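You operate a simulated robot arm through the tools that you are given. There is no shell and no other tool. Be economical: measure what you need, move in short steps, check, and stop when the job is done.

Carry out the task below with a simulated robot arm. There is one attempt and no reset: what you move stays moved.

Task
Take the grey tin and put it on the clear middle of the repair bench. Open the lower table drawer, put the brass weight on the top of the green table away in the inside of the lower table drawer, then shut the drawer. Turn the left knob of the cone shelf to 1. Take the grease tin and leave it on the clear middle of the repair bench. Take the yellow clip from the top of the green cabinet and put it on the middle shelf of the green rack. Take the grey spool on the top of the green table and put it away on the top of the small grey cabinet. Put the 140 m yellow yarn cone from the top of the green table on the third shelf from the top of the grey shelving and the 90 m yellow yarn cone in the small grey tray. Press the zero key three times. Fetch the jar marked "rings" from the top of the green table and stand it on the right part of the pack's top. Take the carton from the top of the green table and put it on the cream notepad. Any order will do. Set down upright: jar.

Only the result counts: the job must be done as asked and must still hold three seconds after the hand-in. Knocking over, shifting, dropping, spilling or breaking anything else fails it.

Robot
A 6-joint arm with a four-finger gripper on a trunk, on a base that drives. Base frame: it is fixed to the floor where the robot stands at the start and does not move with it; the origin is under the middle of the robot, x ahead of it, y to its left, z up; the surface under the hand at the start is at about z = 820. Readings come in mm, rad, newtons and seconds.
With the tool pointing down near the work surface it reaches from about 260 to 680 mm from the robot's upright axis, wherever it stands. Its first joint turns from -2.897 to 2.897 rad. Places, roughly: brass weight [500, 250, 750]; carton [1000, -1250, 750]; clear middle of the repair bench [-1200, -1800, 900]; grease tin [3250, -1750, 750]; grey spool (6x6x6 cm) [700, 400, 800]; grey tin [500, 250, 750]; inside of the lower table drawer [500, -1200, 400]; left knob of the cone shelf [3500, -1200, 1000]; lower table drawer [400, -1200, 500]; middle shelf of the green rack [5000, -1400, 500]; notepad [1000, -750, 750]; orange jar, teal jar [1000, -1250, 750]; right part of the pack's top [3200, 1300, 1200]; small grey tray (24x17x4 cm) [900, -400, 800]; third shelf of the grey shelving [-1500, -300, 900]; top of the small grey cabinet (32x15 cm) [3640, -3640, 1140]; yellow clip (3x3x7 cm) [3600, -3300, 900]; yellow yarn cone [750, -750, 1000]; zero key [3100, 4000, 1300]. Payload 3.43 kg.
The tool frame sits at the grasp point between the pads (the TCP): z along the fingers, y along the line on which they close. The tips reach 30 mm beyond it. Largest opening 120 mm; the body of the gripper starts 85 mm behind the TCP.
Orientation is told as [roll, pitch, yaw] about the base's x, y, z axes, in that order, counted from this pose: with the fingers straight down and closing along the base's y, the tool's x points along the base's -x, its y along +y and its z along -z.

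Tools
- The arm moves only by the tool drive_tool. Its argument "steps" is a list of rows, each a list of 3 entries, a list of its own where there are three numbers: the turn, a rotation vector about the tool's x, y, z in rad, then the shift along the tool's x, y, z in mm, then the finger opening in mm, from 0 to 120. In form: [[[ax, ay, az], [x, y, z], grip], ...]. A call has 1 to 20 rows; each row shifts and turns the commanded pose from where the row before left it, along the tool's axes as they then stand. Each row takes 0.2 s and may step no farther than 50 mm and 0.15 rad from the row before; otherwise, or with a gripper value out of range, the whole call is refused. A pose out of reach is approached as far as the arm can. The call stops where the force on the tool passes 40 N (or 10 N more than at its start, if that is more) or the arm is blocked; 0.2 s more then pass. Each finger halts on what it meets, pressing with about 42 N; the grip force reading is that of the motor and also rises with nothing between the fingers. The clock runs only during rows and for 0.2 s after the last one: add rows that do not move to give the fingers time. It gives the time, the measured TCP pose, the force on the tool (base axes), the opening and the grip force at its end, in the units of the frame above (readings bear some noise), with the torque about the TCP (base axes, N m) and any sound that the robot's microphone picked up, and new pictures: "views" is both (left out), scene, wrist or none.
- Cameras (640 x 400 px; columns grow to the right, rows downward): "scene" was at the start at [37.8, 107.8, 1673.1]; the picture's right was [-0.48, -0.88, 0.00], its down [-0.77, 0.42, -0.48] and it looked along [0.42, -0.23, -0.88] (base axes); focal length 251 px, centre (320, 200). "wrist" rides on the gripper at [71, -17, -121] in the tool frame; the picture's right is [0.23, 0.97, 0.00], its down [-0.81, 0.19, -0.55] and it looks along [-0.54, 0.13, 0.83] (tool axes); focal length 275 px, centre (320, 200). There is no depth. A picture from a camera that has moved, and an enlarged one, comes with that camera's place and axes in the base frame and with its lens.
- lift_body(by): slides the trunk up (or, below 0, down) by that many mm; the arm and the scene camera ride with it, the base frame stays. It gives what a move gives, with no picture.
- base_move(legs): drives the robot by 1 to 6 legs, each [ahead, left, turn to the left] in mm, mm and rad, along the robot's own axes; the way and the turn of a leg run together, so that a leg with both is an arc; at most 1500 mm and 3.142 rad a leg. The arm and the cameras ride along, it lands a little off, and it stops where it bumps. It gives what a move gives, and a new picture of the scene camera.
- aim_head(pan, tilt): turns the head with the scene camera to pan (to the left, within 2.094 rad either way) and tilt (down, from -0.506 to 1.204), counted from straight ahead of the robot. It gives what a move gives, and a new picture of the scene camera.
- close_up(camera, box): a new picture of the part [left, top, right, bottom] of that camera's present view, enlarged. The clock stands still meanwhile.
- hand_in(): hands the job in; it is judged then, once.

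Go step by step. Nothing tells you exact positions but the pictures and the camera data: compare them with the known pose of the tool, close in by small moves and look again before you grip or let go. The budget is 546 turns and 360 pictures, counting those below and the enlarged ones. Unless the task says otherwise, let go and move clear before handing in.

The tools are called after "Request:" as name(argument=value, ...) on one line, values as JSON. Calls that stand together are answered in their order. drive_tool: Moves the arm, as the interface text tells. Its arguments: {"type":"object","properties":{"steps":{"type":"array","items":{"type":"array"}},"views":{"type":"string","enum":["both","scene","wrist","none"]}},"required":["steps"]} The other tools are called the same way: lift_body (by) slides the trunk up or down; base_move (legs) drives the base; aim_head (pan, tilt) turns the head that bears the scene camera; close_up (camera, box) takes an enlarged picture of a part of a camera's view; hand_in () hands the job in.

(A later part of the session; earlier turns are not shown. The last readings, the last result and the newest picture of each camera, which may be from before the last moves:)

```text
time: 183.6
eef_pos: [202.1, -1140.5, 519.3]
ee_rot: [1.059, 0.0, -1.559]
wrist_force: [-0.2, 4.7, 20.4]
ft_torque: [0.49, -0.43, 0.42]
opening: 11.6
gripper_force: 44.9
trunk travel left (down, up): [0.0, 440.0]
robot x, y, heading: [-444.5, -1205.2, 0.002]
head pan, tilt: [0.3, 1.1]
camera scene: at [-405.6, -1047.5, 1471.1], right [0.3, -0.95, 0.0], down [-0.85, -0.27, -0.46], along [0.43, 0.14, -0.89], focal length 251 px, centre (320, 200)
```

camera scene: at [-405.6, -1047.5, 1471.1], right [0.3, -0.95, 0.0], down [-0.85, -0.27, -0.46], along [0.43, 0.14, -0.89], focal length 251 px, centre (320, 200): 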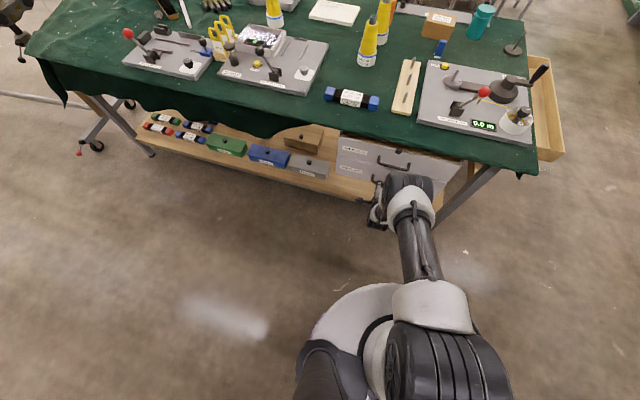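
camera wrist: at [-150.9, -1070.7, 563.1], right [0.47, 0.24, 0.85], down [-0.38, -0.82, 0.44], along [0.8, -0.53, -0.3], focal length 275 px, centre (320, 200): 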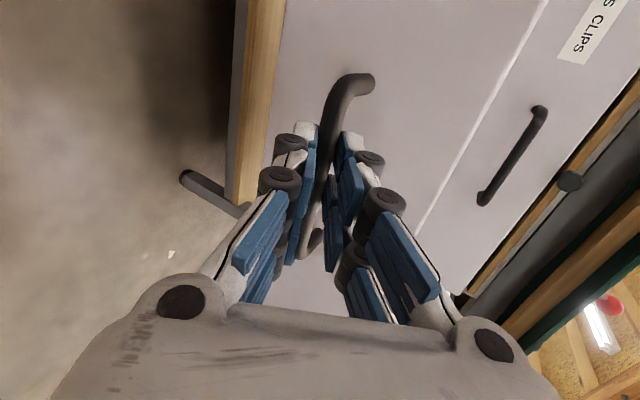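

About 11 mm remain; I push the rest with the arm.

Request:
drive_tool(steps=[[[0, 0, 0], [0, 2, 3.5], 0], [[0, 0, 0], [0, 2, 3.5], 0], [[0, 0, 0], [0, 2, 3.5], 0], [[0, 0, 0], [0, 1.5, 3], 0], [[0, 0, 0], [0, 1, 2], 0], [[0, 0, 0], [0, 0, 0], 0]], views="wrist")

```text
time: 185.0
eef_pos: [215.4, -1139.4, 515.0]
ee_rot: [1.048, -0.003, -1.557]
wrist_force: [-38.5, 0.2, 7.4]
ft_torque: [0.33, 0.28, -0.21]
opening: 11.4
gripper_force: 45.1
trunk travel left (down, up): [0.0, 440.0]
robot x, y, heading: [-443.5, -1206.2, 0.002]
head pan, tilt: [0.3, 1.1]
camera wrist: at [101.9, -1070.5, 560.2], right [0.48, 0.24, 0.84], down [-0.37, -0.82, 0.44], along [0.79, -0.53, -0.3], focal length 275 px, centre (320, 200)
```

wrist: 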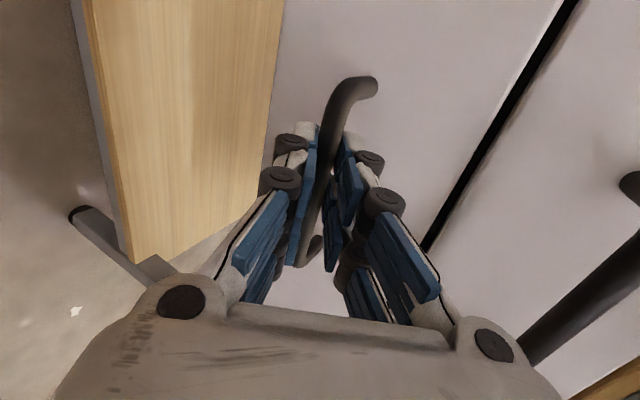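

The drawer is shut (force at the stop, x as at the start). I release and back out, then straighten the tool.

Request:
drive_tool(steps=[[[0, 0, 0], [0, 0, -1], 20], [[0, 0, 0], [0, 0, 0], 40], [[0, 0, 0], [0, 0, 0], 40], [[0, 0, 0], [0, 0, -20], 40], [[0, 0, 0], [0, 0, -35], 40], [[0, 0, 0], [0, 0, -40], 40], [[0, 0, 0], [0, 0, -40], 40]], views="wrist")

Request:
lift_body(by=230)

Request:
drive_tool(steps=[[[0.15, 0, 0], [0, 0, -10], 60], [[0.15, 0, 0], [0, 0, -10], 60], [[0.15, 0, 0], [0, 0, -10], 60], [[0.15, 0, 0], [0, 0, -10], 60], [[0.15, 0, 0], [0, 0, -10], 60], [[0.15, 0, 0], [0, 0, -10], 60], [[0.15, 0, 0], [0, 0, -10], 60], [[0, 0, 0], [0, -10, -30], 60], [[0, 0, -0.15], [0, 0, -30], 60], [[0, 0, -0.15], [0, 0, -30], 60], [[0, 0, -0.15], [0, 0, -30], 60], [[0, 0, -0.15], [0, 0, -30], 60], [[0, 0, -0.15], [0, 0, -10], 60], [[0, 0, -0.15], [0, 0, 0], 60], [[0, 0, -0.15], [0, 0, 0], 60], [[0, 0, -0.15], [0, 0, 0], 60], [[0, 0, -0.15], [0, 0, 0], 60], [[0, 0, -0.15], [0, 0, 0], 60], [[0, 0, -0.06], [0, 0, 0], 60]], views="none")

```text
time: 186.6
eef_pos: [100.9, -1141.1, 585.4]
ee_rot: [1.056, 0.001, -1.558]
wrist_force: [0.5, 0.0, 0.0]
ft_torque: [-0.01, 0.01, 0.03]
opening: 39.9
gripper_force: 0.0
trunk travel left (down, up): [0.0, 440.0]
robot x, y, heading: [-446.4, -1206.2, 0.001]
head pan, tilt: [0.3, 1.1]
camera wrist: at [-12.3, -1071.0, 629.4], right [0.48, 0.24, 0.85], down [-0.38, -0.82, 0.44], along [0.79, -0.53, -0.3], focal length 275 px, centre (320, 200)
```

wrist: 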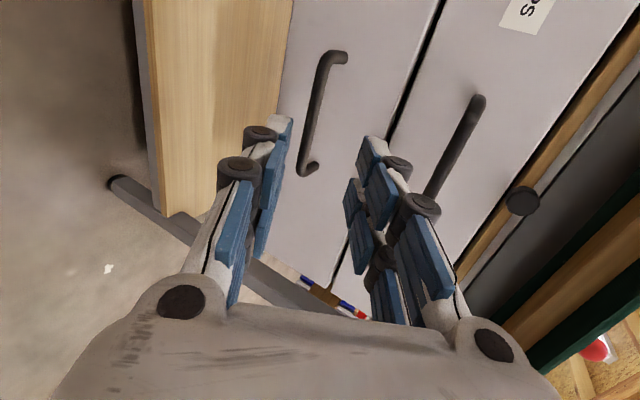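

```text
time: 189.0
eef_pos: [101.1, -1141.2, 813.6]
ee_rot: [1.057, -0.001, -1.56]
wrist_force: [-0.3, 0.4, -0.2]
ft_torque: [0.01, 0.0, -0.01]
opening: 40.0
gripper_force: 0.0
trunk travel left (down, up): [-230.0, 210.0]
robot x, y, heading: [-443.2, -1207.2, -0.001]
head pan, tilt: [0.3, 1.1]
```

```text
time: 193.0
eef_pos: [51.5, -1142.7, 1028.8]
ee_rot: [-0.001, -0.007, 0.002]
wrist_force: [-0.9, -1.0, 0.2]
ft_torque: [0.0, 0.0, -0.04]
opening: 59.9
gripper_force: 0.0
out of reach, approached as far as the arm can: row 6
trunk travel left (down, up): [-230.0, 210.0]
robot x, y, heading: [-445.8, -1202.7, 0.003]
head pan, tilt: [0.3, 1.1]
```

Drawer done. Next the far side of the green table (carton, jars, cones, tray are at x≈770–980). I check the way around the right end.

Request:
aim_head(pan=-0.6, tilt=0.55)

```text
time: 194.2
eef_pos: [52.8, -1142.6, 1029.7]
ee_rot: [0.001, -0.006, 0.0]
wrist_force: [0.3, -0.7, -0.4]
ft_torque: [0.04, 0.01, 0.0]
opening: 60.1
gripper_force: 0.1
trunk travel left (down, up): [-230.0, 210.0]
robot x, y, heading: [-446.7, -1206.7, 0.002]
head pan, tilt: [-0.6, 0.55]
camera scene: at [-389.6, -1116.8, 1744.1], right [-0.56, -0.83, 0.0], down [-0.43, 0.29, -0.85], along [0.7, -0.48, -0.52], focal length 251 px, centre (320, 200)
```

scene: 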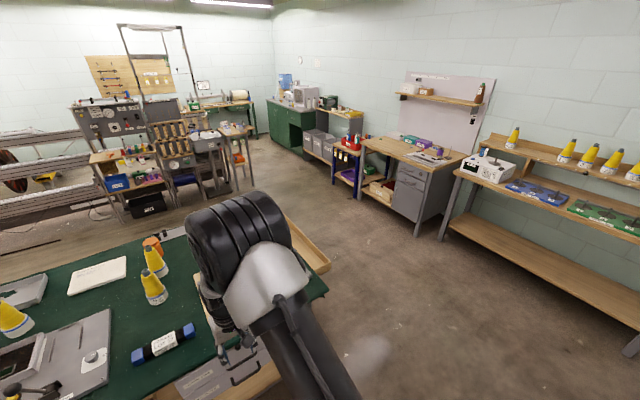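

The aisle along y≈-2250 is free. I drive around to the far side.

Request:
base_move(legs=[[0, -1050, 0], [1000, 0, 0], [1100, 0, 0], [0, 1100, 0], [0, 0, 3.14]])

Request:
aim_head(pan=-0.1, tilt=0.8)

```text
time: 222.2
eef_pos: [1130.5, -1230.4, 1030.0]
ee_rot: [-0.001, -0.007, -3.129]
wrist_force: [0.3, 0.6, -0.7]
ft_torque: [-0.01, 0.03, -0.01]
opening: 60.1
gripper_force: 0.1
trunk travel left (down, up): [-230.0, 210.0]
robot x, y, heading: [1629.3, -1159.8, -3.126]
head pan, tilt: [-0.6, 0.55]
camera scene: at [1574.3, -1251.2, 1744.1], right [0.55, 0.83, 0.0], down [0.43, -0.29, -0.85], along [-0.71, 0.47, -0.52], focal length 251 px, centre (320, 200)
```

scene: 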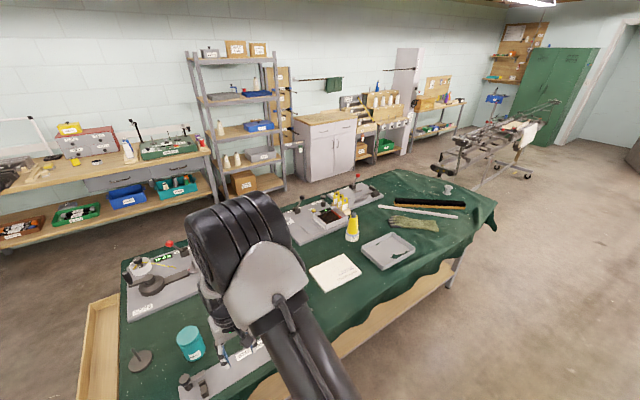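

```text
time: 223.1
eef_pos: [1130.2, -1230.7, 1029.1]
ee_rot: [0.0, -0.007, -3.13]
wrist_force: [-0.7, -0.3, 0.4]
ft_torque: [-0.01, -0.02, 0.03]
opening: 59.8
gripper_force: 0.0
trunk travel left (down, up): [-230.0, 210.0]
robot x, y, heading: [1624.5, -1157.4, -3.129]
head pan, tilt: [-0.099, 0.799]
camera scene: at [1568.6, -1293.8, 1722.8], right [0.09, 1.0, 0.0], down [0.71, -0.06, -0.7], along [-0.69, 0.06, -0.72], focal length 251 px, centre (320, 200)
```

scene: 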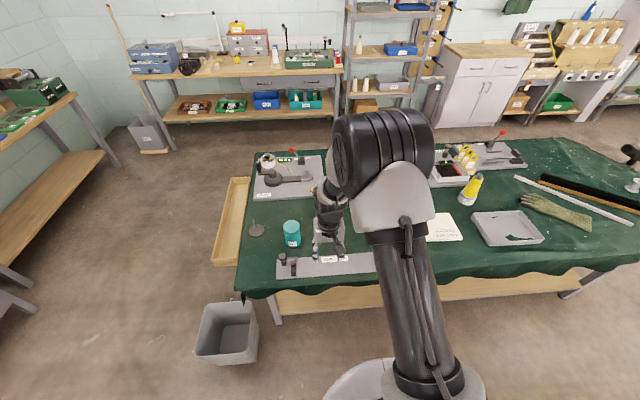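

I zoom in on the jars and cone labels.

Request:
close_up(camera="scene", box=[250, 200, 360, 270])

Request:
close_up(camera="scene", box=[420, 140, 560, 250])

```text
5.71 times, centred on (305, 235) of scene
camera zoom: at [1568.6, -1293.8, 1722.8], right [0.09, 1.0, 0.0], down [0.71, -0.06, -0.7], along [-0.69, 0.06, -0.72], focal length 1436 px, centre (406, 0)
```

zoom: 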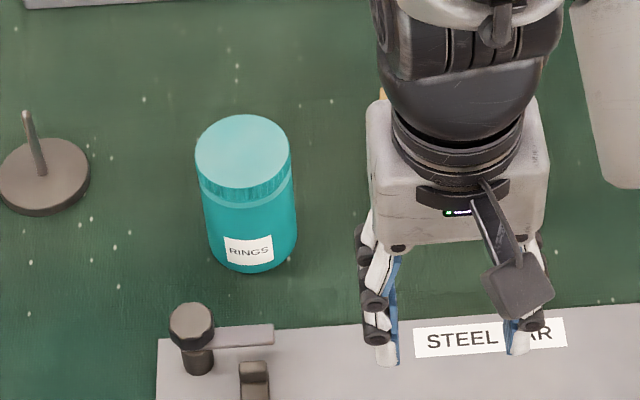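

```text
3.64 times, centred on (490, 195) of scene
camera zoom: at [1568.6, -1293.8, 1722.8], right [0.09, 1.0, 0.0], down [0.71, -0.06, -0.7], along [-0.69, 0.06, -0.72], focal length 914 px, centre (-298, 218)
```

zoom: 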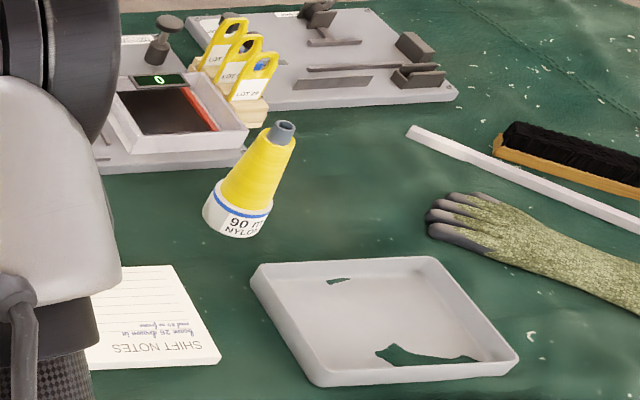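

The teal jar is "RINGS", the cone by the tray is 90 m. First the carton onto the notepad: I drive to about (1460,-960).

Request:
base_move(legs=[[0, -198, 0], [160, 0, 0]])

Request:
aim_head(pan=0.2, tilt=1.0)

```text
time: 225.7
eef_pos: [968.1, -1034.3, 1029.8]
ee_rot: [-0.001, -0.006, -3.127]
wrist_force: [0.2, 0.2, -0.6]
ft_torque: [0.0, -0.04, -0.01]
opening: 59.9
gripper_force: 0.1
trunk travel left (down, up): [-230.0, 210.0]
robot x, y, heading: [1460.6, -964.0, -3.128]
head pan, tilt: [-0.099, 0.799]
camera scene: at [1404.8, -1098.9, 1722.7], right [0.09, 1.0, 0.0], down [0.71, -0.06, -0.7], along [-0.69, 0.06, -0.72], focal length 251 px, centre (320, 200)
```

scene: 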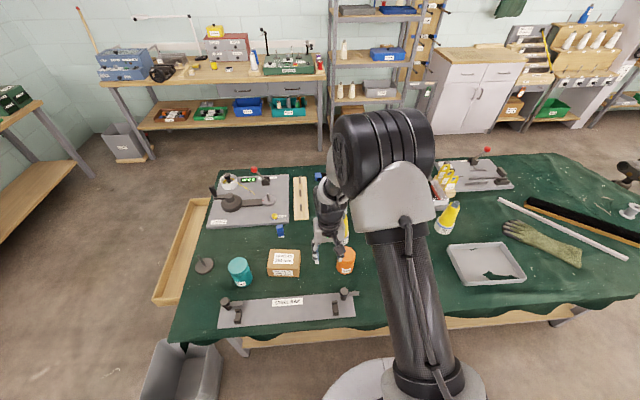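

```text
time: 226.5
eef_pos: [968.2, -1036.2, 1029.5]
ee_rot: [0.001, -0.005, -3.129]
wrist_force: [0.3, -0.3, 0.9]
ft_torque: [-0.02, 0.02, 0.02]
opening: 59.9
gripper_force: 0.0
trunk travel left (down, up): [-230.0, 210.0]
robot x, y, heading: [1461.3, -962.7, -3.123]
head pan, tilt: [0.201, 1.0]
camera scene: at [1418.4, -1120.5, 1707.7], right [-0.21, 0.98, 0.0], down [0.82, 0.18, -0.54], along [-0.53, -0.11, -0.84], focal length 251 px, centre (320, 200)
```

scene: 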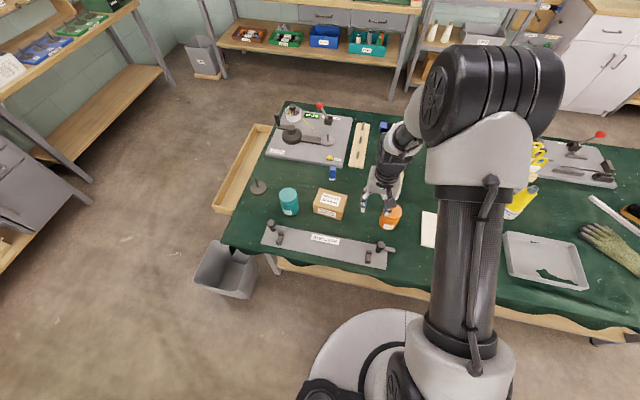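

Request:
close_up(camera="scene", box=[270, 160, 420, 260])

```text
4.00 times, centred on (345, 210) of scene
camera zoom: at [1418.4, -1120.5, 1707.7], right [-0.21, 0.98, 0.0], down [0.82, 0.18, -0.54], along [-0.53, -0.11, -0.84], focal length 1005 px, centre (220, 160)
```

zoom: 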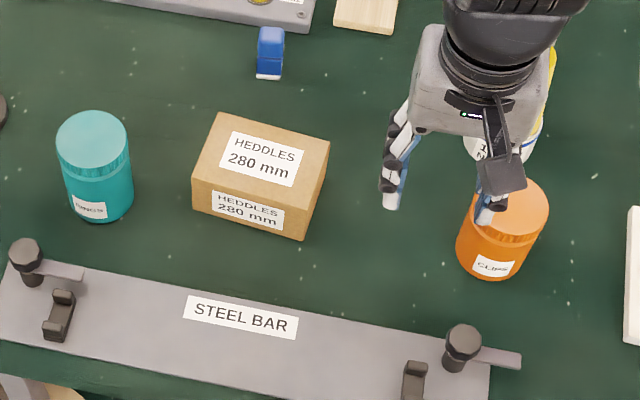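

The carton (≈117×85, 55 tall) is centred near [865,-1190], turned about -0.11 rad. I go above it and rotate to close across its short side.

Request:
drive_tool(steps=[[[0, 0, 0], [-26, 38, 0], 119], [[0, 0, 0], [-26, 38, 0], 119], [[0, 0, 0], [-26, 38, 0], 119], [[0, 0, 0], [-26, 38, 0], 119], [[0, 0, -0.15], [0, 0, 0], 119], [[0, 0, -0.15], [0, 0, 0], 119], [[0, 0, -0.15], [0, 0, 0], 119], [[0, 0, -0.15], [0, 0, 0], 119], [[0, 0, -0.15], [0, 0, 0], 119], [[0, 0, -0.15], [0, 0, 0], 119], [[0, 0, -0.15], [0, 0, 0], 119], [[0, 0, -0.15], [0, 0, 0], 119], [[0, 0, -0.15], [0, 0, 0], 119], [[0, 0, -0.1], [0, 0, 20], 119], [[0, 0, 0], [0, 0, 30], 119], [[0, 0, 0], [0, 0, 0], 119]], views="wrist")

```text
time: 229.9
eef_pos: [866.7, -1189.8, 979.8]
ee_rot: [-0.008, 0.0, -1.678]
wrist_force: [0.0, 0.6, 0.5]
ft_torque: [0.01, -0.01, -0.01]
opening: 119.0
gripper_force: 0.1
trunk travel left (down, up): [-230.0, 210.0]
robot x, y, heading: [1463.0, -966.8, -3.124]
head pan, tilt: [0.201, 1.0]
camera wrist: at [859.1, -1116.9, 1100.2], right [0.99, 0.12, -0.01], down [0.11, -0.83, 0.55], along [0.06, -0.55, -0.83], focal length 275 px, centre (320, 200)
```

wrist: 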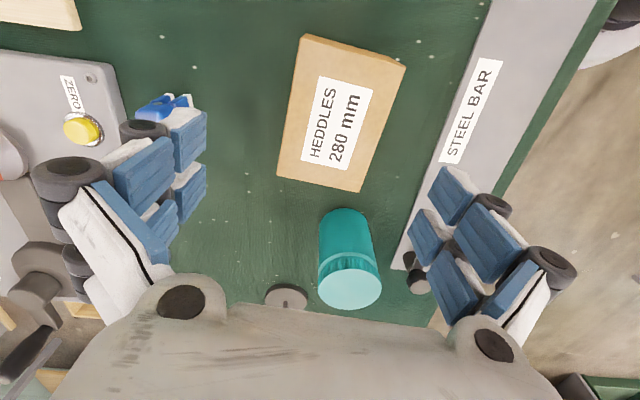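

Recomputed, the carton's centre is about [878,-1199]. I correct and lower partway.

Request:
drive_tool(steps=[[[0, 0, 0.02], [-7, 11, 30], 119], [[0, 0, 0], [0, 0, 35], 119], [[0, 0, 0], [0, 0, 25], 119], [[0, 0, 0], [0, 0, 0], 119]], views="wrist")

```text
time: 230.9
eef_pos: [876.2, -1196.9, 888.7]
ee_rot: [-0.009, 0.001, -1.701]
wrist_force: [-0.6, -0.4, 0.3]
ft_torque: [0.03, 0.05, -0.03]
opening: 119.1
gripper_force: 0.0
trunk travel left (down, up): [-230.0, 210.0]
robot x, y, heading: [1466.2, -961.0, -3.123]
head pan, tilt: [0.201, 1.0]
camera wrist: at [870.1, -1124.2, 1009.9], right [0.99, 0.1, -0.01], down [0.09, -0.83, 0.55], along [0.05, -0.55, -0.83], focal length 275 px, centre (320, 200)
```

wrist: 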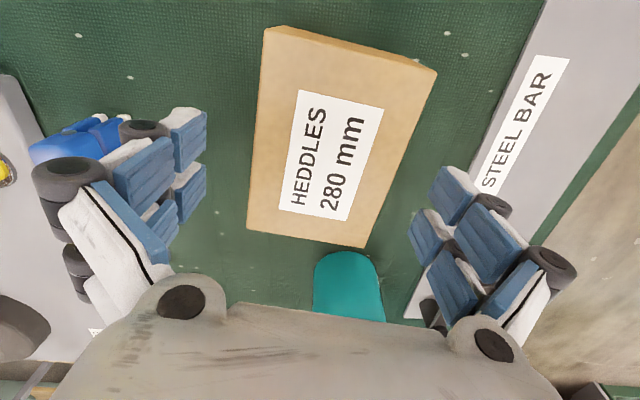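

The carton's top is near z≈875, centre [879,-1189]. I correct and lower to grip height.

Request:
drive_tool(steps=[[[0, 0, -0.03], [8, 2, 0], 119], [[0, 0, 0], [0, 0, 15], 119], [[0, 0, 0], [0, 0, 15], 119], [[0, 0, 0], [0, 0, 12], 119], [[0, 0, 0], [0, 0, 0], 119]], views="wrist")

```text
time: 232.1
eef_pos: [878.7, -1188.0, 848.2]
ee_rot: [-0.008, 0.0, -1.669]
wrist_force: [-0.3, -0.3, 0.2]
ft_torque: [0.01, 0.01, -0.03]
opening: 119.1
gripper_force: 0.2
trunk travel left (down, up): [-230.0, 210.0]
robot x, y, heading: [1462.8, -961.3, -3.128]
head pan, tilt: [0.201, 1.0]
camera wrist: at [870.3, -1116.4, 968.3], right [0.99, 0.13, -0.01], down [0.11, -0.83, 0.55], along [0.07, -0.55, -0.83], focal length 275 px, centre (320, 200)
```

wrist: 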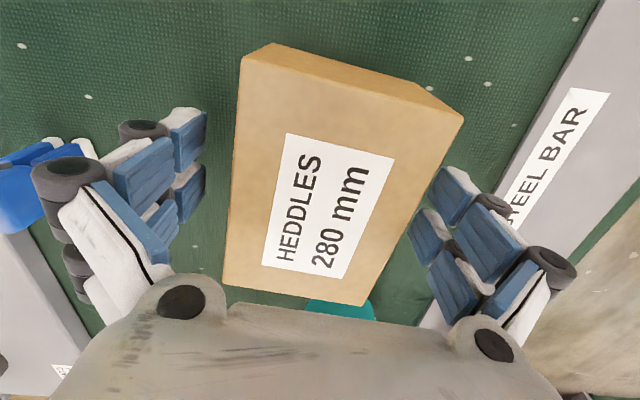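

The carton lies between the fingers. I close and lift gently.

Request:
drive_tool(steps=[[[0, 0, 0], [0, 0, 4], 105], [[0, 0, 0], [0, 0, 0], 95], [[0, 0, 0], [0, 0, 0], 85], [[0, 0, 0], [0, 0, 0], 75], [[0, 0, 0], [0, 0, 0], 60], [[0, 0, 0], [0, 0, 0], 50], [[0, 0, 0], [0, 0, -3], 50], [[0, 0, 0], [0, 0, -5], 50], [[0, 0, 0], [0, 0, -10], 50], [[0, 0, 0], [0, 0, -15], 50], [[0, 0, 0], [0, 0, 0], 50]], views="wrist")

```text
time: 234.5
eef_pos: [878.3, -1188.5, 875.9]
ee_rot: [-0.007, 0.0, -1.67]
wrist_force: [-1.1, 0.2, -4.4]
ft_torque: [0.02, -0.01, 0.02]
opening: 84.6
gripper_force: 42.0
trunk travel left (down, up): [-230.0, 210.0]
robot x, y, heading: [1462.1, -964.9, -3.129]
head pan, tilt: [0.201, 1.0]
camera wrist: at [869.7, -1116.9, 996.8], right [0.99, 0.13, -0.01], down [0.11, -0.83, 0.55], along [0.07, -0.55, -0.83], focal length 275 px, centre (320, 200)
```

wrist: 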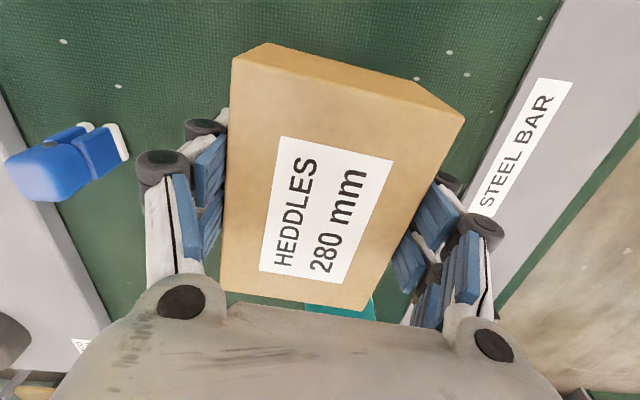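

Held (85 mm wide). I raise it and carry it over to the notepad, centred near [935,-708].

Request:
drive_tool(steps=[[[0, 0, 0], [0, 0, -25], 50], [[0, 0, 0], [0, 0, -35], 50], [[0, 0, 0], [0, 0, -40], 50], [[0, 0, 0], [0, 0, -30], 50], [[0, 0, 0], [20, 0.8, 0], 50], [[0, 0, 0], [42, 0.8, 0], 50], [[0, 0, 0], [42, 0.8, 0], 50], [[0, 0, 0], [42, 0.8, 0], 50], [[0, 0, 0], [42, 0.8, 0], 50], [[0, 0, 0], [42, 0.8, 0], 50], [[0, 0, 0], [42, 0.8, 0], 50], [[0, 0, 0], [42, 0.8, 0], 50], [[0, 0, 0], [42, 0.8, 0], 50], [[0, 0, 0], [42, 0.8, 0], 50], [[0, 0, 0], [42, 0.8, 0], 50], [[0, 0, 0], [42, 0.8, 0], 50], [[0, 0, 0], [0, 0, 0], 50]], views="both")

```text
time: 238.1
eef_pos: [935.7, -711.6, 1006.9]
ee_rot: [-0.006, 0.001, -1.669]
wrist_force: [-0.3, -0.1, -4.3]
ft_torque: [0.03, -0.03, -0.03]
opening: 84.7
gripper_force: 41.7
trunk travel left (down, up): [-230.0, 210.0]
robot x, y, heading: [1462.6, -964.7, -3.129]
head pan, tilt: [0.201, 1.0]
camera scene: at [1418.0, -1121.4, 1707.5], right [-0.21, 0.98, 0.0], down [0.82, 0.18, -0.54], along [-0.53, -0.12, -0.84], focal length 251 px, centre (320, 200)
camera wrist: at [927.2, -639.5, 1126.1], right [0.99, 0.13, -0.01], down [0.11, -0.83, 0.55], along [0.07, -0.55, -0.83], focal length 275 px, centre (320, 200)
```

scene: 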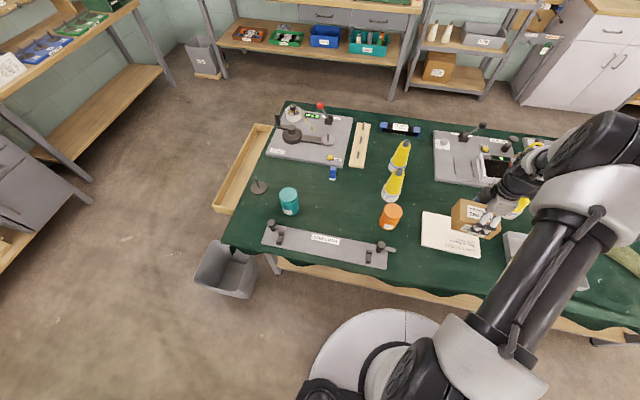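
wrist: 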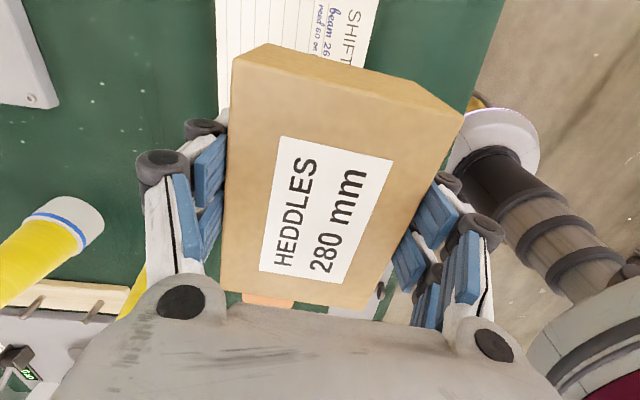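

The notepad's centre reads about [903,-709]; I shift 32 mm and lower.

Request:
drive_tool(steps=[[[0, 0, 0], [-1, -32, 10], 50], [[0, 0, 0], [0, 0, 35], 50], [[0, 0, 0], [0, 0, 35], 50], [[0, 0, 0], [0, 0, 30], 50], [[0, 0, 0], [0, 0, 20], 50], [[0, 0, 0], [0, 0, 5], 50], [[0, 0, 0], [0, 0, 0], 50]], views="both")

```text
time: 239.7
eef_pos: [904.2, -708.3, 872.1]
ee_rot: [-0.005, 0.002, -1.668]
wrist_force: [0.1, -0.3, -4.1]
ft_torque: [-0.01, 0.02, 0.01]
opening: 84.9
gripper_force: 42.8
trunk travel left (down, up): [-230.0, 210.0]
robot x, y, heading: [1461.6, -965.8, -3.126]
head pan, tilt: [0.201, 1.0]
camera scene: at [1418.1, -1120.4, 1707.6], right [-0.21, 0.98, 0.0], down [0.82, 0.18, -0.54], along [-0.53, -0.12, -0.84], focal length 251 px, centre (320, 200)
camera wrist: at [895.2, -636.6, 992.0], right [0.99, 0.13, -0.01], down [0.11, -0.83, 0.55], along [0.07, -0.55, -0.83], focal length 275 px, centre (320, 200)
```

scene: 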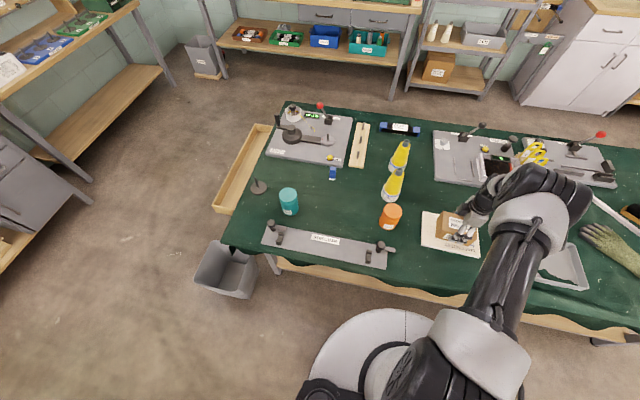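
wrist: 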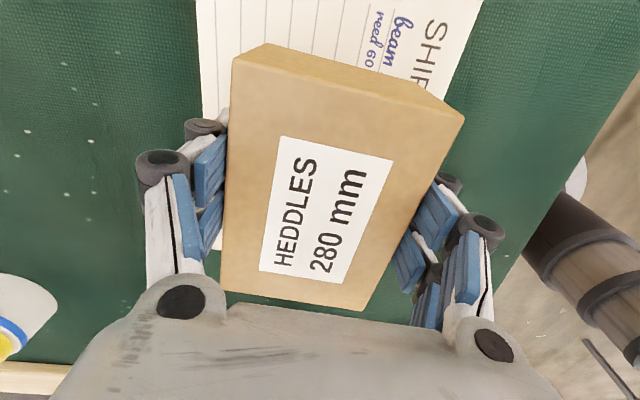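

Over the notepad and well centred. I lower slowly to contact.

Request:
drive_tool(steps=[[[0, 0, 0], [0, 0, 6], 50], [[0, 0, 0], [0, 0, 5], 50], [[0, 0, 0], [0, 0, 3], 50], [[0, 0, 0], [0, 0, 3], 50], [[0, 0, 0], [0, 0, 2], 50], [[0, 0, 0], [0, 0, 0], 50]], views="none")

```text
time: 241.1
eef_pos: [904.1, -707.3, 855.8]
ee_rot: [-0.012, 0.002, -1.669]
wrist_force: [4.7, -0.6, 28.7]
ft_torque: [-0.04, -0.17, -0.02]
opening: 85.0
gripper_force: 41.9
trunk travel left (down, up): [-230.0, 210.0]
robot x, y, heading: [1466.6, -964.4, -3.128]
head pan, tilt: [0.201, 1.0]
```

Contact. I release and rise.

Request:
drive_tool(steps=[[[0, 0, 0], [0, 0, -2], 95], [[0, 0, 0], [0, 0, 0], 118], [[0, 0, 0], [0, 0, 0], 118], [[0, 0, 0], [0, 0, 0], 118], [[0, 0, 0], [0, 0, -30], 118], [[0, 0, 0], [0, 0, -40], 118], [[0, 0, 0], [0, 0, -40], 118], [[0, 0, 0], [0, 0, -40], 118], [[0, 0, 0], [0, 0, -40], 118]], views="both")

```text
time: 243.1
eef_pos: [905.1, -708.4, 1045.5]
ee_rot: [-0.004, -0.001, -1.67]
wrist_force: [1.5, -0.7, 0.0]
ft_torque: [0.0, 0.02, 0.03]
opening: 118.3
gripper_force: 0.4
trunk travel left (down, up): [-230.0, 210.0]
robot x, y, heading: [1467.7, -967.3, -3.127]
head pan, tilt: [0.201, 1.0]
camera scene: at [1419.3, -1120.9, 1707.6], right [-0.21, 0.98, 0.0], down [0.82, 0.18, -0.54], along [-0.53, -0.12, -0.84], focal length 251 px, centre (320, 200)
camera wrist: at [896.8, -636.2, 1165.3], right [0.99, 0.13, -0.01], down [0.11, -0.83, 0.55], along [0.07, -0.55, -0.83], focal length 275 px, centre (320, 200)
```

scene: 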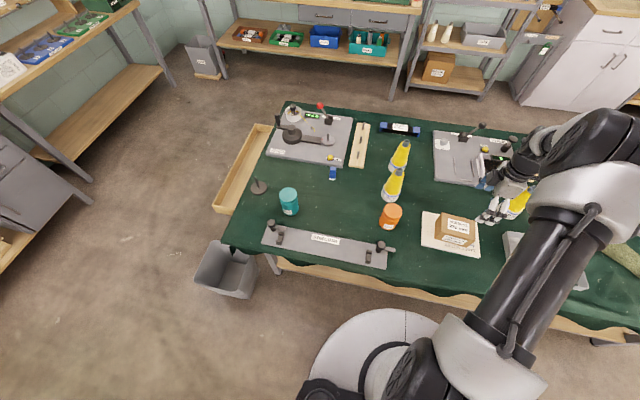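
wrist: 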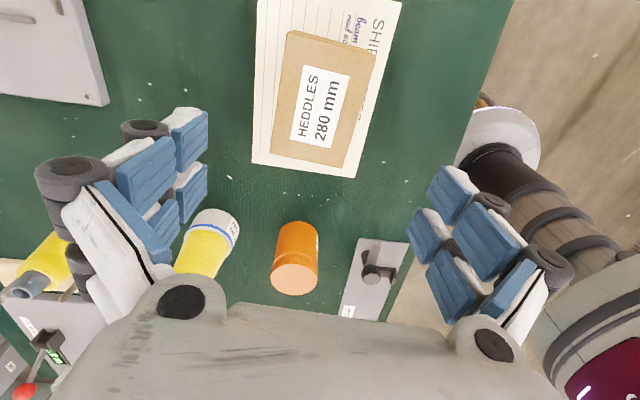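

The carton sits on the notepad. I check the other cones' labels and get a better view of the tray.

Request:
close_up(camera="scene", box=[350, 130, 440, 210])

Request:
base_move(legs=[[0, -480, 0]])

Request:
aim_head(pan=0.35, tilt=0.95)

```text
5.00 times, centred on (395, 170) of scene
camera zoom: at [1419.3, -1120.9, 1707.6], right [-0.21, 0.98, 0.0], down [0.82, 0.18, -0.54], along [-0.53, -0.12, -0.84], focal length 1256 px, centre (-55, 350)
```

zoom: 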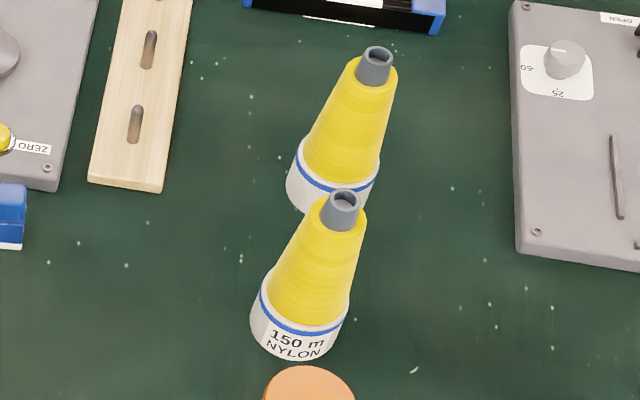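

```text
time: 246.0
eef_pos: [897.1, -226.3, 1045.0]
ee_rot: [-0.006, 0.001, -1.668]
wrist_force: [-0.7, -0.2, 0.6]
ft_torque: [-0.01, -0.01, -0.01]
opening: 117.8
gripper_force: 0.0
trunk travel left (down, up): [-230.0, 210.0]
robot x, y, heading: [1459.5, -484.4, -3.13]
head pan, tilt: [0.201, 1.0]
camera scene: at [1411.6, -638.5, 1707.7], right [-0.21, 0.98, 0.0], down [0.82, 0.18, -0.54], along [-0.53, -0.12, -0.84], focal length 251 px, centre (320, 200)
```

scene: 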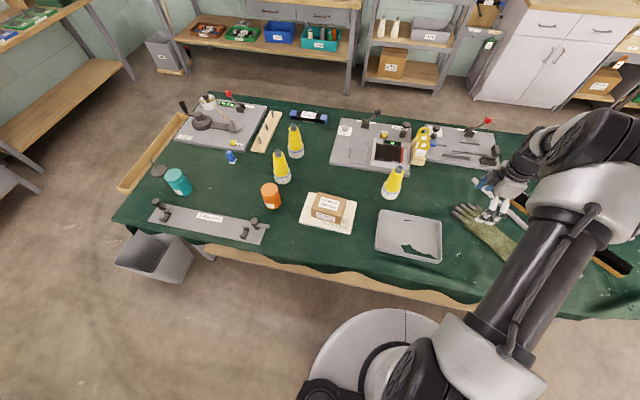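

```text
time: 246.7
eef_pos: [896.2, -227.9, 1044.2]
ee_rot: [-0.007, 0.0, -1.667]
wrist_force: [-0.8, 0.5, -0.7]
ft_torque: [0.02, 0.04, -0.02]
opening: 118.1
gripper_force: 0.1
trunk travel left (down, up): [-230.0, 210.0]
robot x, y, heading: [1457.4, -485.1, -3.127]
head pan, tilt: [0.351, 0.949]
camera scene: at [1411.8, -650.3, 1711.2], right [-0.36, 0.93, 0.0], down [0.76, 0.29, -0.58], along [-0.54, -0.21, -0.81], focal length 251 px, centre (320, 200)
```

scene: 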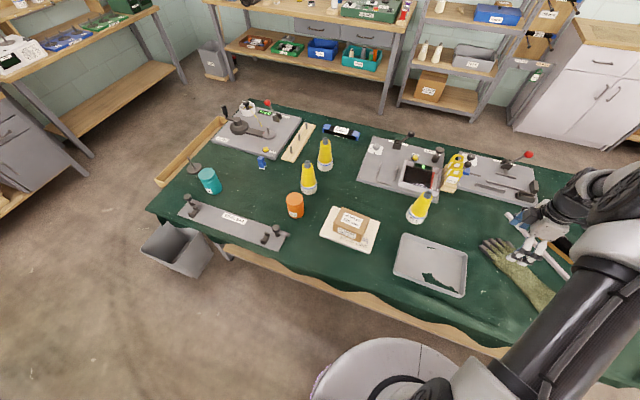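

The cone nearer me is 150 m (leave it), the one behind is 140 m, and the 90 m one is at about [752,-468]. I move the base 65 mm closer and bring the hand over it.

Request:
base_move(legs=[[65, 0, 0]])

Request:
drive_tool(steps=[[[0, 0, 0], [-41, -10, 0], 100], [[0, 0, 0], [-41, -10, 0], 100], [[0, 0, 0], [-41, -10, 0], 100], [[0, 0, 0], [-41, -10, 0], 100], [[0, 0, 0], [-41, -9, 0], 100], [[0, 0, 0], [-41, -8, 0], 100], [[0, 0, 0], [0, 0, 0], 100]], views="wrist")

```text
time: 247.7
eef_pos: [832.0, -228.4, 1044.2]
ee_rot: [-0.006, 0.0, -1.667]
wrist_force: [-0.2, 0.4, -0.9]
ft_torque: [-0.01, -0.04, 0.02]
opening: 118.1
gripper_force: 0.1
trunk travel left (down, up): [-230.0, 210.0]
robot x, y, heading: [1390.8, -486.9, -3.131]
head pan, tilt: [0.351, 0.949]
camera scene: at [1344.9, -651.3, 1711.2], right [-0.36, 0.93, 0.0], down [0.76, 0.29, -0.58], along [-0.54, -0.21, -0.81], focal length 251 px, centre (320, 200)
```

scene: 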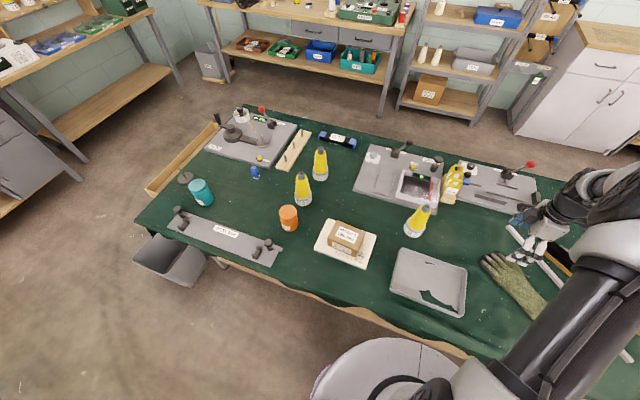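

```text
time: 249.3
eef_pos: [751.9, -466.8, 1043.5]
ee_rot: [-0.004, -0.001, -1.669]
wrist_force: [-0.5, 0.9, -0.2]
ft_torque: [-0.04, 0.02, 0.01]
opening: 99.6
gripper_force: 0.1
trunk travel left (down, up): [-230.0, 210.0]
robot x, y, heading: [1394.4, -484.3, -3.124]
head pan, tilt: [0.351, 0.949]
camera wrist: at [743.1, -394.2, 1164.6], right [0.99, 0.13, -0.01], down [0.12, -0.83, 0.55], along [0.07, -0.55, -0.83], focal length 275 px, centre (320, 200)
```

wrist: 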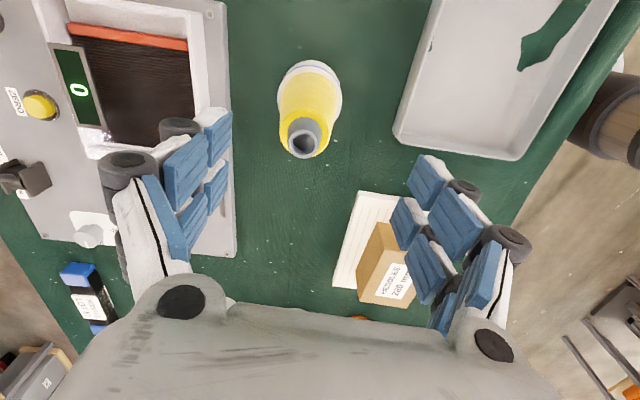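

The cone's axis is at about [739,-471], tip z≈965. I centre over it and descend to z≈895.

Request:
drive_tool(steps=[[[0, 0, 0], [-5, -12.5, 0], 90], [[0, 0, 0], [0, 0, 35], 90], [[0, 0, 0], [0, 0, 35], 90], [[0, 0, 0], [0, 0, 30], 90], [[0, 0, 0], [0, 0, 20], 90], [[0, 0, 0], [0, 0, 15], 90], [[0, 0, 0], [0, 0, 0], 90]], views="wrist")

```text
time: 250.9
eef_pos: [738.0, -470.7, 908.8]
ee_rot: [-0.007, -0.001, -1.666]
wrist_force: [-1.1, -0.5, -0.5]
ft_torque: [0.01, 0.0, -0.02]
opening: 90.0
gripper_force: 0.1
trunk travel left (down, up): [-230.0, 210.0]
robot x, y, heading: [1391.0, -487.3, -3.126]
head pan, tilt: [0.351, 0.949]
camera wrist: at [730.0, -399.1, 1029.8], right [0.99, 0.14, -0.01], down [0.12, -0.83, 0.55], along [0.07, -0.55, -0.83], focal length 275 px, centre (320, 200)
```

wrist: 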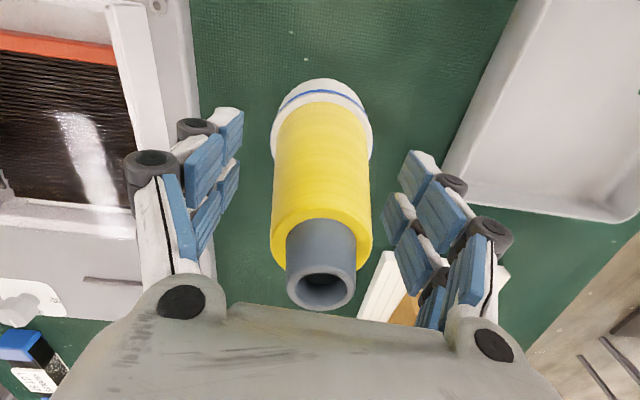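

Centred; the tip is still ~23 mm below the palm. I lower 10 mm more and close.

Request:
drive_tool(steps=[[[0, 0, 0], [0, 0, 10], 90], [[0, 0, 0], [0, 0, 0], 75], [[0, 0, 0], [0, 0, 0], 65], [[0, 0, 0], [0, 0, 0], 55], [[0, 0, 0], [0, 0, 0], 40], [[0, 0, 0], [0, 0, 0], 30], [[0, 0, 0], [0, 0, 0], 30], [[0, 0, 0], [0, 0, -3], 30], [[0, 0, 0], [0, 0, -5], 30], [[0, 0, 0], [0, 0, -8], 30], [[0, 0, 0], [0, 0, -10], 30], [[0, 0, 0], [0, 0, 0], 30]], views="wrist")

```text
time: 253.5
eef_pos: [738.2, -471.7, 926.8]
ee_rot: [-0.006, -0.001, -1.666]
wrist_force: [1.3, -0.3, -1.3]
ft_torque: [0.0, 0.01, 0.0]
opening: 64.2
gripper_force: 42.2
trunk travel left (down, up): [-230.0, 210.0]
robot x, y, heading: [1391.6, -484.6, -3.132]
head pan, tilt: [0.351, 0.949]
camera wrist: at [729.2, -399.6, 1046.1], right [0.99, 0.14, -0.01], down [0.12, -0.83, 0.55], along [0.07, -0.55, -0.83], focal length 275 px, centre (320, 200)
```

wrist: 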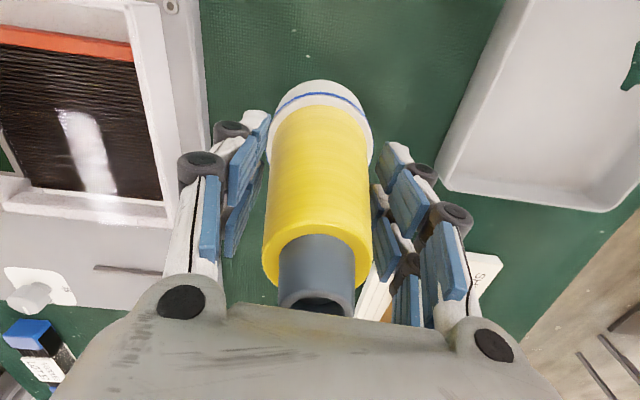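

The cone is held. I raise it and carry it over the tray's nearer-half, about [935,-415].

Request:
drive_tool(steps=[[[0, 0, 0], [0, 0, -20], 30], [[0, 0, 0], [0, 0, -25], 30], [[0, 0, 0], [0, 0, -20], 30], [[0, 0, 0], [8, 20, 0], 30], [[0, 0, 0], [15, 38, 0], 30], [[0, 0, 0], [15, 38, 0], 30], [[0, 0, 0], [15, 38, 0], 30], [[0, 0, 0], [15, 38, 0], 30], [[0, 0, 0], [8, 18, 0], 30], [[0, 0, 0], [0, 0, 0], 30]], views="both")

```text
time: 255.7
eef_pos: [935.3, -415.1, 990.3]
ee_rot: [-0.007, 0.0, -1.664]
wrist_force: [-0.1, 0.0, -2.0]
ft_torque: [0.02, 0.0, 0.02]
opening: 63.9
gripper_force: 42.6
trunk travel left (down, up): [-230.0, 210.0]
robot x, y, heading: [1390.8, -480.8, -3.127]
head pan, tilt: [0.351, 0.949]
camera scene: at [1346.3, -651.3, 1711.2], right [-0.36, 0.93, 0.0], down [0.76, 0.29, -0.58], along [-0.54, -0.21, -0.81], focal length 251 px, centre (320, 200)
camera wrist: at [927.1, -343.0, 1109.8], right [0.99, 0.14, -0.01], down [0.12, -0.83, 0.55], along [0.07, -0.55, -0.83], focal length 275 px, centre (320, 200)
```

scene: 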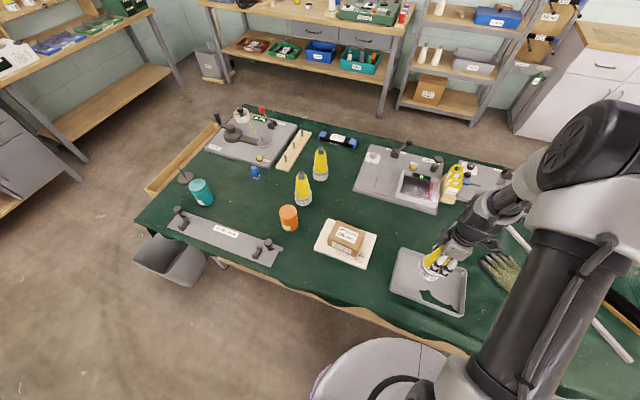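
wrist: 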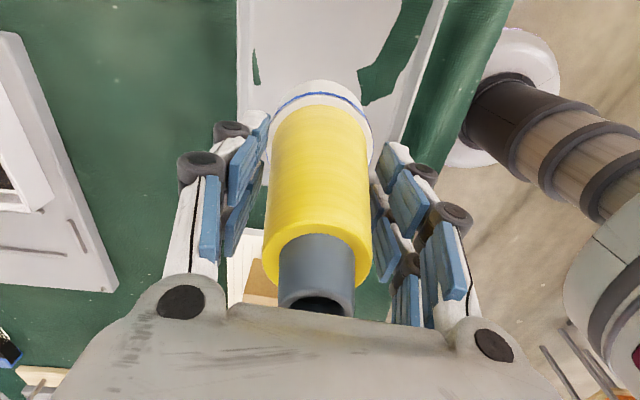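

Centred over the tray. I lower toward the tray floor.

Request:
drive_tool(steps=[[[0, 0, 0], [0, 0, 30], 30], [[0, 0, 0], [0, 0, 25], 30], [[0, 0, 0], [0, 0, 15], 30], [[0, 0, 0], [0, 0, 4], 30], [[0, 0, 0], [0, 0, 3], 30], [[0, 0, 0], [0, 0, 3], 30], [[0, 0, 0], [0, 0, 0], 30]], views="both")

```text
time: 257.3
eef_pos: [934.5, -414.1, 909.7]
ee_rot: [-0.003, 0.0, -1.667]
wrist_force: [0.2, 0.1, -2.5]
ft_torque: [0.02, 0.01, 0.02]
opening: 64.2
gripper_force: 42.0
trunk travel left (down, up): [-230.0, 210.0]
robot x, y, heading: [1388.9, -486.2, -3.121]
head pan, tilt: [0.351, 0.949]
camera scene: at [1346.4, -651.3, 1711.2], right [-0.36, 0.93, 0.0], down [0.76, 0.29, -0.58], along [-0.54, -0.21, -0.81], focal length 251 px, centre (320, 200)
camera wrist: at [925.5, -342.4, 1029.5], right [0.99, 0.14, -0.01], down [0.12, -0.83, 0.55], along [0.07, -0.55, -0.83], focal length 275 px, centre (320, 200)
```

scene: 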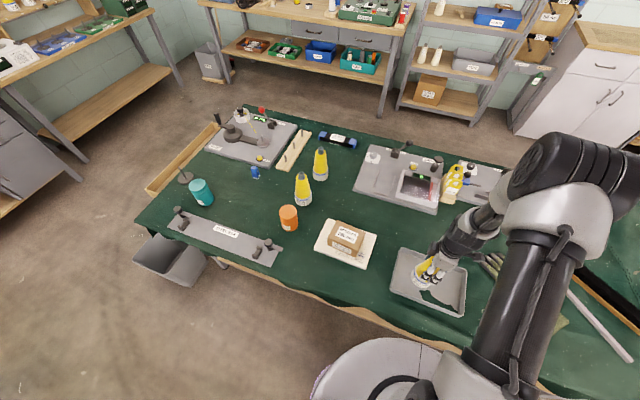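
wrist: 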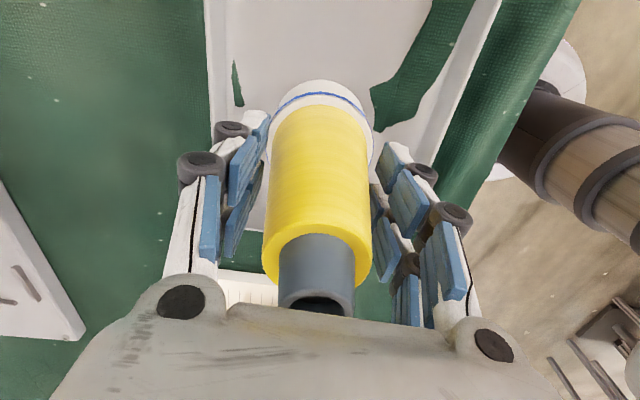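

Request:
drive_tool(steps=[[[0, 0, 0], [0, 0, 3], 30], [[0, 0, 0], [0, 0, 2], 30], [[0, 0, 0], [0, 0, 2], 30], [[0, 0, 0], [0, 0, 2], 30], [[0, 0, 0], [0, 0, 0], 30]], views="none")

```text
time: 258.2
eef_pos: [934.1, -414.7, 905.1]
ee_rot: [-0.009, -0.001, -1.667]
wrist_force: [7.4, -0.7, 21.6]
ft_torque: [-0.07, -0.04, -0.03]
opening: 64.1
gripper_force: 41.9
trunk travel left (down, up): [-230.0, 210.0]
robot x, y, heading: [1392.4, -485.7, -3.127]
head pan, tilt: [0.351, 0.949]
stopped in row 4: the force on the tool passed its limit at 43 N (the readings are from after the stop); the commanded pose is now the measured one
```

Contact. I release and rise.

Request:
drive_tool(steps=[[[0, 0, 0], [0, 0, -1], 72], [[0, 0, 0], [0, 0, 0], 85], [[0, 0, 0], [0, 0, 0], 95], [[0, 0, 0], [0, 0, 0], 95], [[0, 0, 0], [0, 0, -30], 95], [[0, 0, 0], [0, 0, -40], 95], [[0, 0, 0], [0, 0, -40], 95], [[0, 0, 0], [0, 0, -40], 95]], views="both")

```text
time: 260.1
eef_pos: [933.5, -415.7, 1054.9]
ee_rot: [-0.008, -0.001, -1.665]
wrist_force: [0.5, 0.3, 0.0]
ft_torque: [0.01, 0.02, 0.03]
opening: 95.2
gripper_force: 0.4
trunk travel left (down, up): [-230.0, 210.0]
robot x, y, heading: [1393.9, -486.3, -3.128]
head pan, tilt: [0.351, 0.949]
camera scene: at [1347.7, -651.5, 1711.3], right [-0.36, 0.93, 0.0], down [0.76, 0.29, -0.58], along [-0.54, -0.21, -0.81], focal length 251 px, centre (320, 200)
camera wrist: at [925.2, -343.2, 1175.2], right [0.99, 0.14, -0.01], down [0.12, -0.83, 0.55], along [0.07, -0.55, -0.83], focal length 275 px, centre (320, 200)
```

scene: 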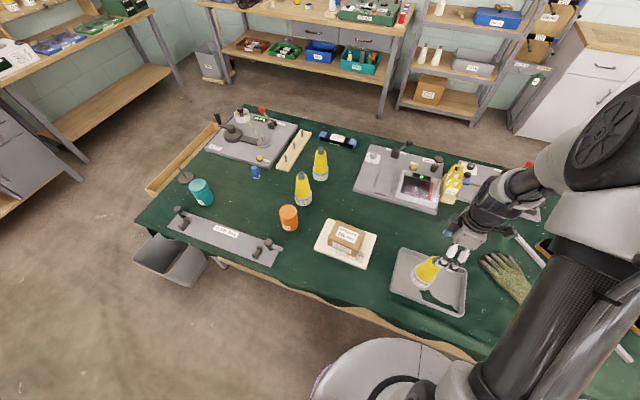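
wrist: 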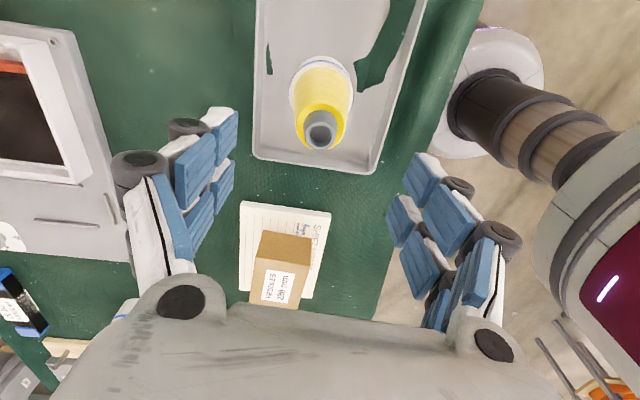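

The 90 m cone stands in the tray. Now the RINGS jar near [938,-1361]: I re-align the wrist with the robot and drive there.

Request:
drive_tool(steps=[[[0, 0, 0.15], [0, 0, 0], 100], [[0, 0, 0.15], [0, 0, 0], 100], [[0, 0, 0.15], [0, 0, 0], 100], [[0, 0, 0.15], [0, 0, 0], 100], [[0, 0, 0.15], [0, 0, 0], 100], [[0, 0, 0.15], [0, 0, 0], 100], [[0, 0, 0.15], [0, 0, 0], 100], [[0, 0, 0.15], [0, 0, 0], 100], [[0, 0, 0.15], [0, 0, 0], 100], [[0, 0, 0.11], [0, 0, 0], 100]], views="none")

Request:
base_move(legs=[[-70, 0, 0], [0, 820, 0]])

Request:
aim_head(pan=0.2, tilt=1.0)

```text
time: 262.2
eef_pos: [934.0, -413.4, 1053.6]
ee_rot: [-0.003, -0.009, -3.129]
wrist_force: [0.2, -0.9, 1.6]
ft_torque: [0.0, -0.02, -0.02]
opening: 100.0
gripper_force: 0.1
trunk travel left (down, up): [-230.0, 210.0]
robot x, y, heading: [1390.9, -480.5, -3.122]
head pan, tilt: [0.351, 0.949]
```

```text
time: 267.2
eef_pos: [1014.7, -1226.5, 1055.1]
ee_rot: [-0.001, -0.009, -3.133]
wrist_force: [-0.2, -0.1, 0.2]
ft_torque: [0.03, 0.02, 0.01]
opening: 100.1
gripper_force: 0.0
trunk travel left (down, up): [-230.0, 210.0]
robot x, y, heading: [1473.1, -1299.9, -3.128]
head pan, tilt: [0.351, 0.949]
camera scene: at [1426.0, -1465.6, 1711.2], right [-0.35, 0.94, 0.0], down [0.76, 0.29, -0.58], along [-0.54, -0.21, -0.81], focal length 251 px, centre (320, 200)
```

scene: 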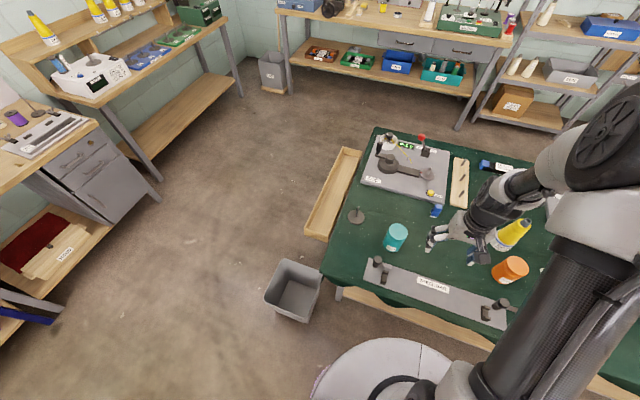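

```text
time: 267.9
eef_pos: [1014.2, -1224.3, 1053.2]
ee_rot: [-0.002, -0.009, -3.134]
wrist_force: [0.2, 1.0, -0.5]
ft_torque: [0.01, 0.03, -0.03]
opening: 100.0
gripper_force: 0.0
trunk travel left (down, up): [-230.0, 210.0]
robot x, y, heading: [1473.4, -1295.1, -3.13]
head pan, tilt: [0.201, 1.0]
camera scene: at [1425.9, -1454.0, 1707.6], right [-0.21, 0.98, 0.0], down [0.82, 0.18, -0.54], along [-0.53, -0.11, -0.84], focal length 251 px, centre (320, 200)
```

scene: 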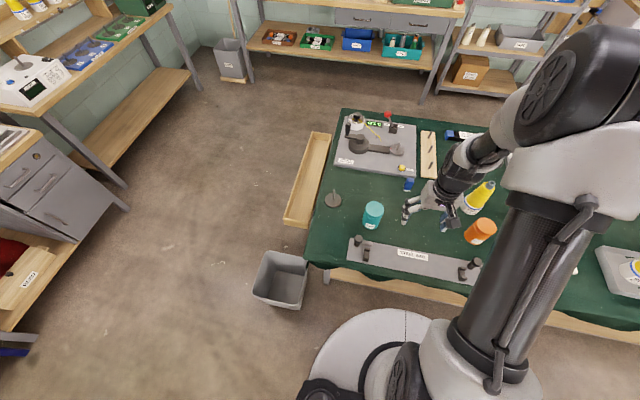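

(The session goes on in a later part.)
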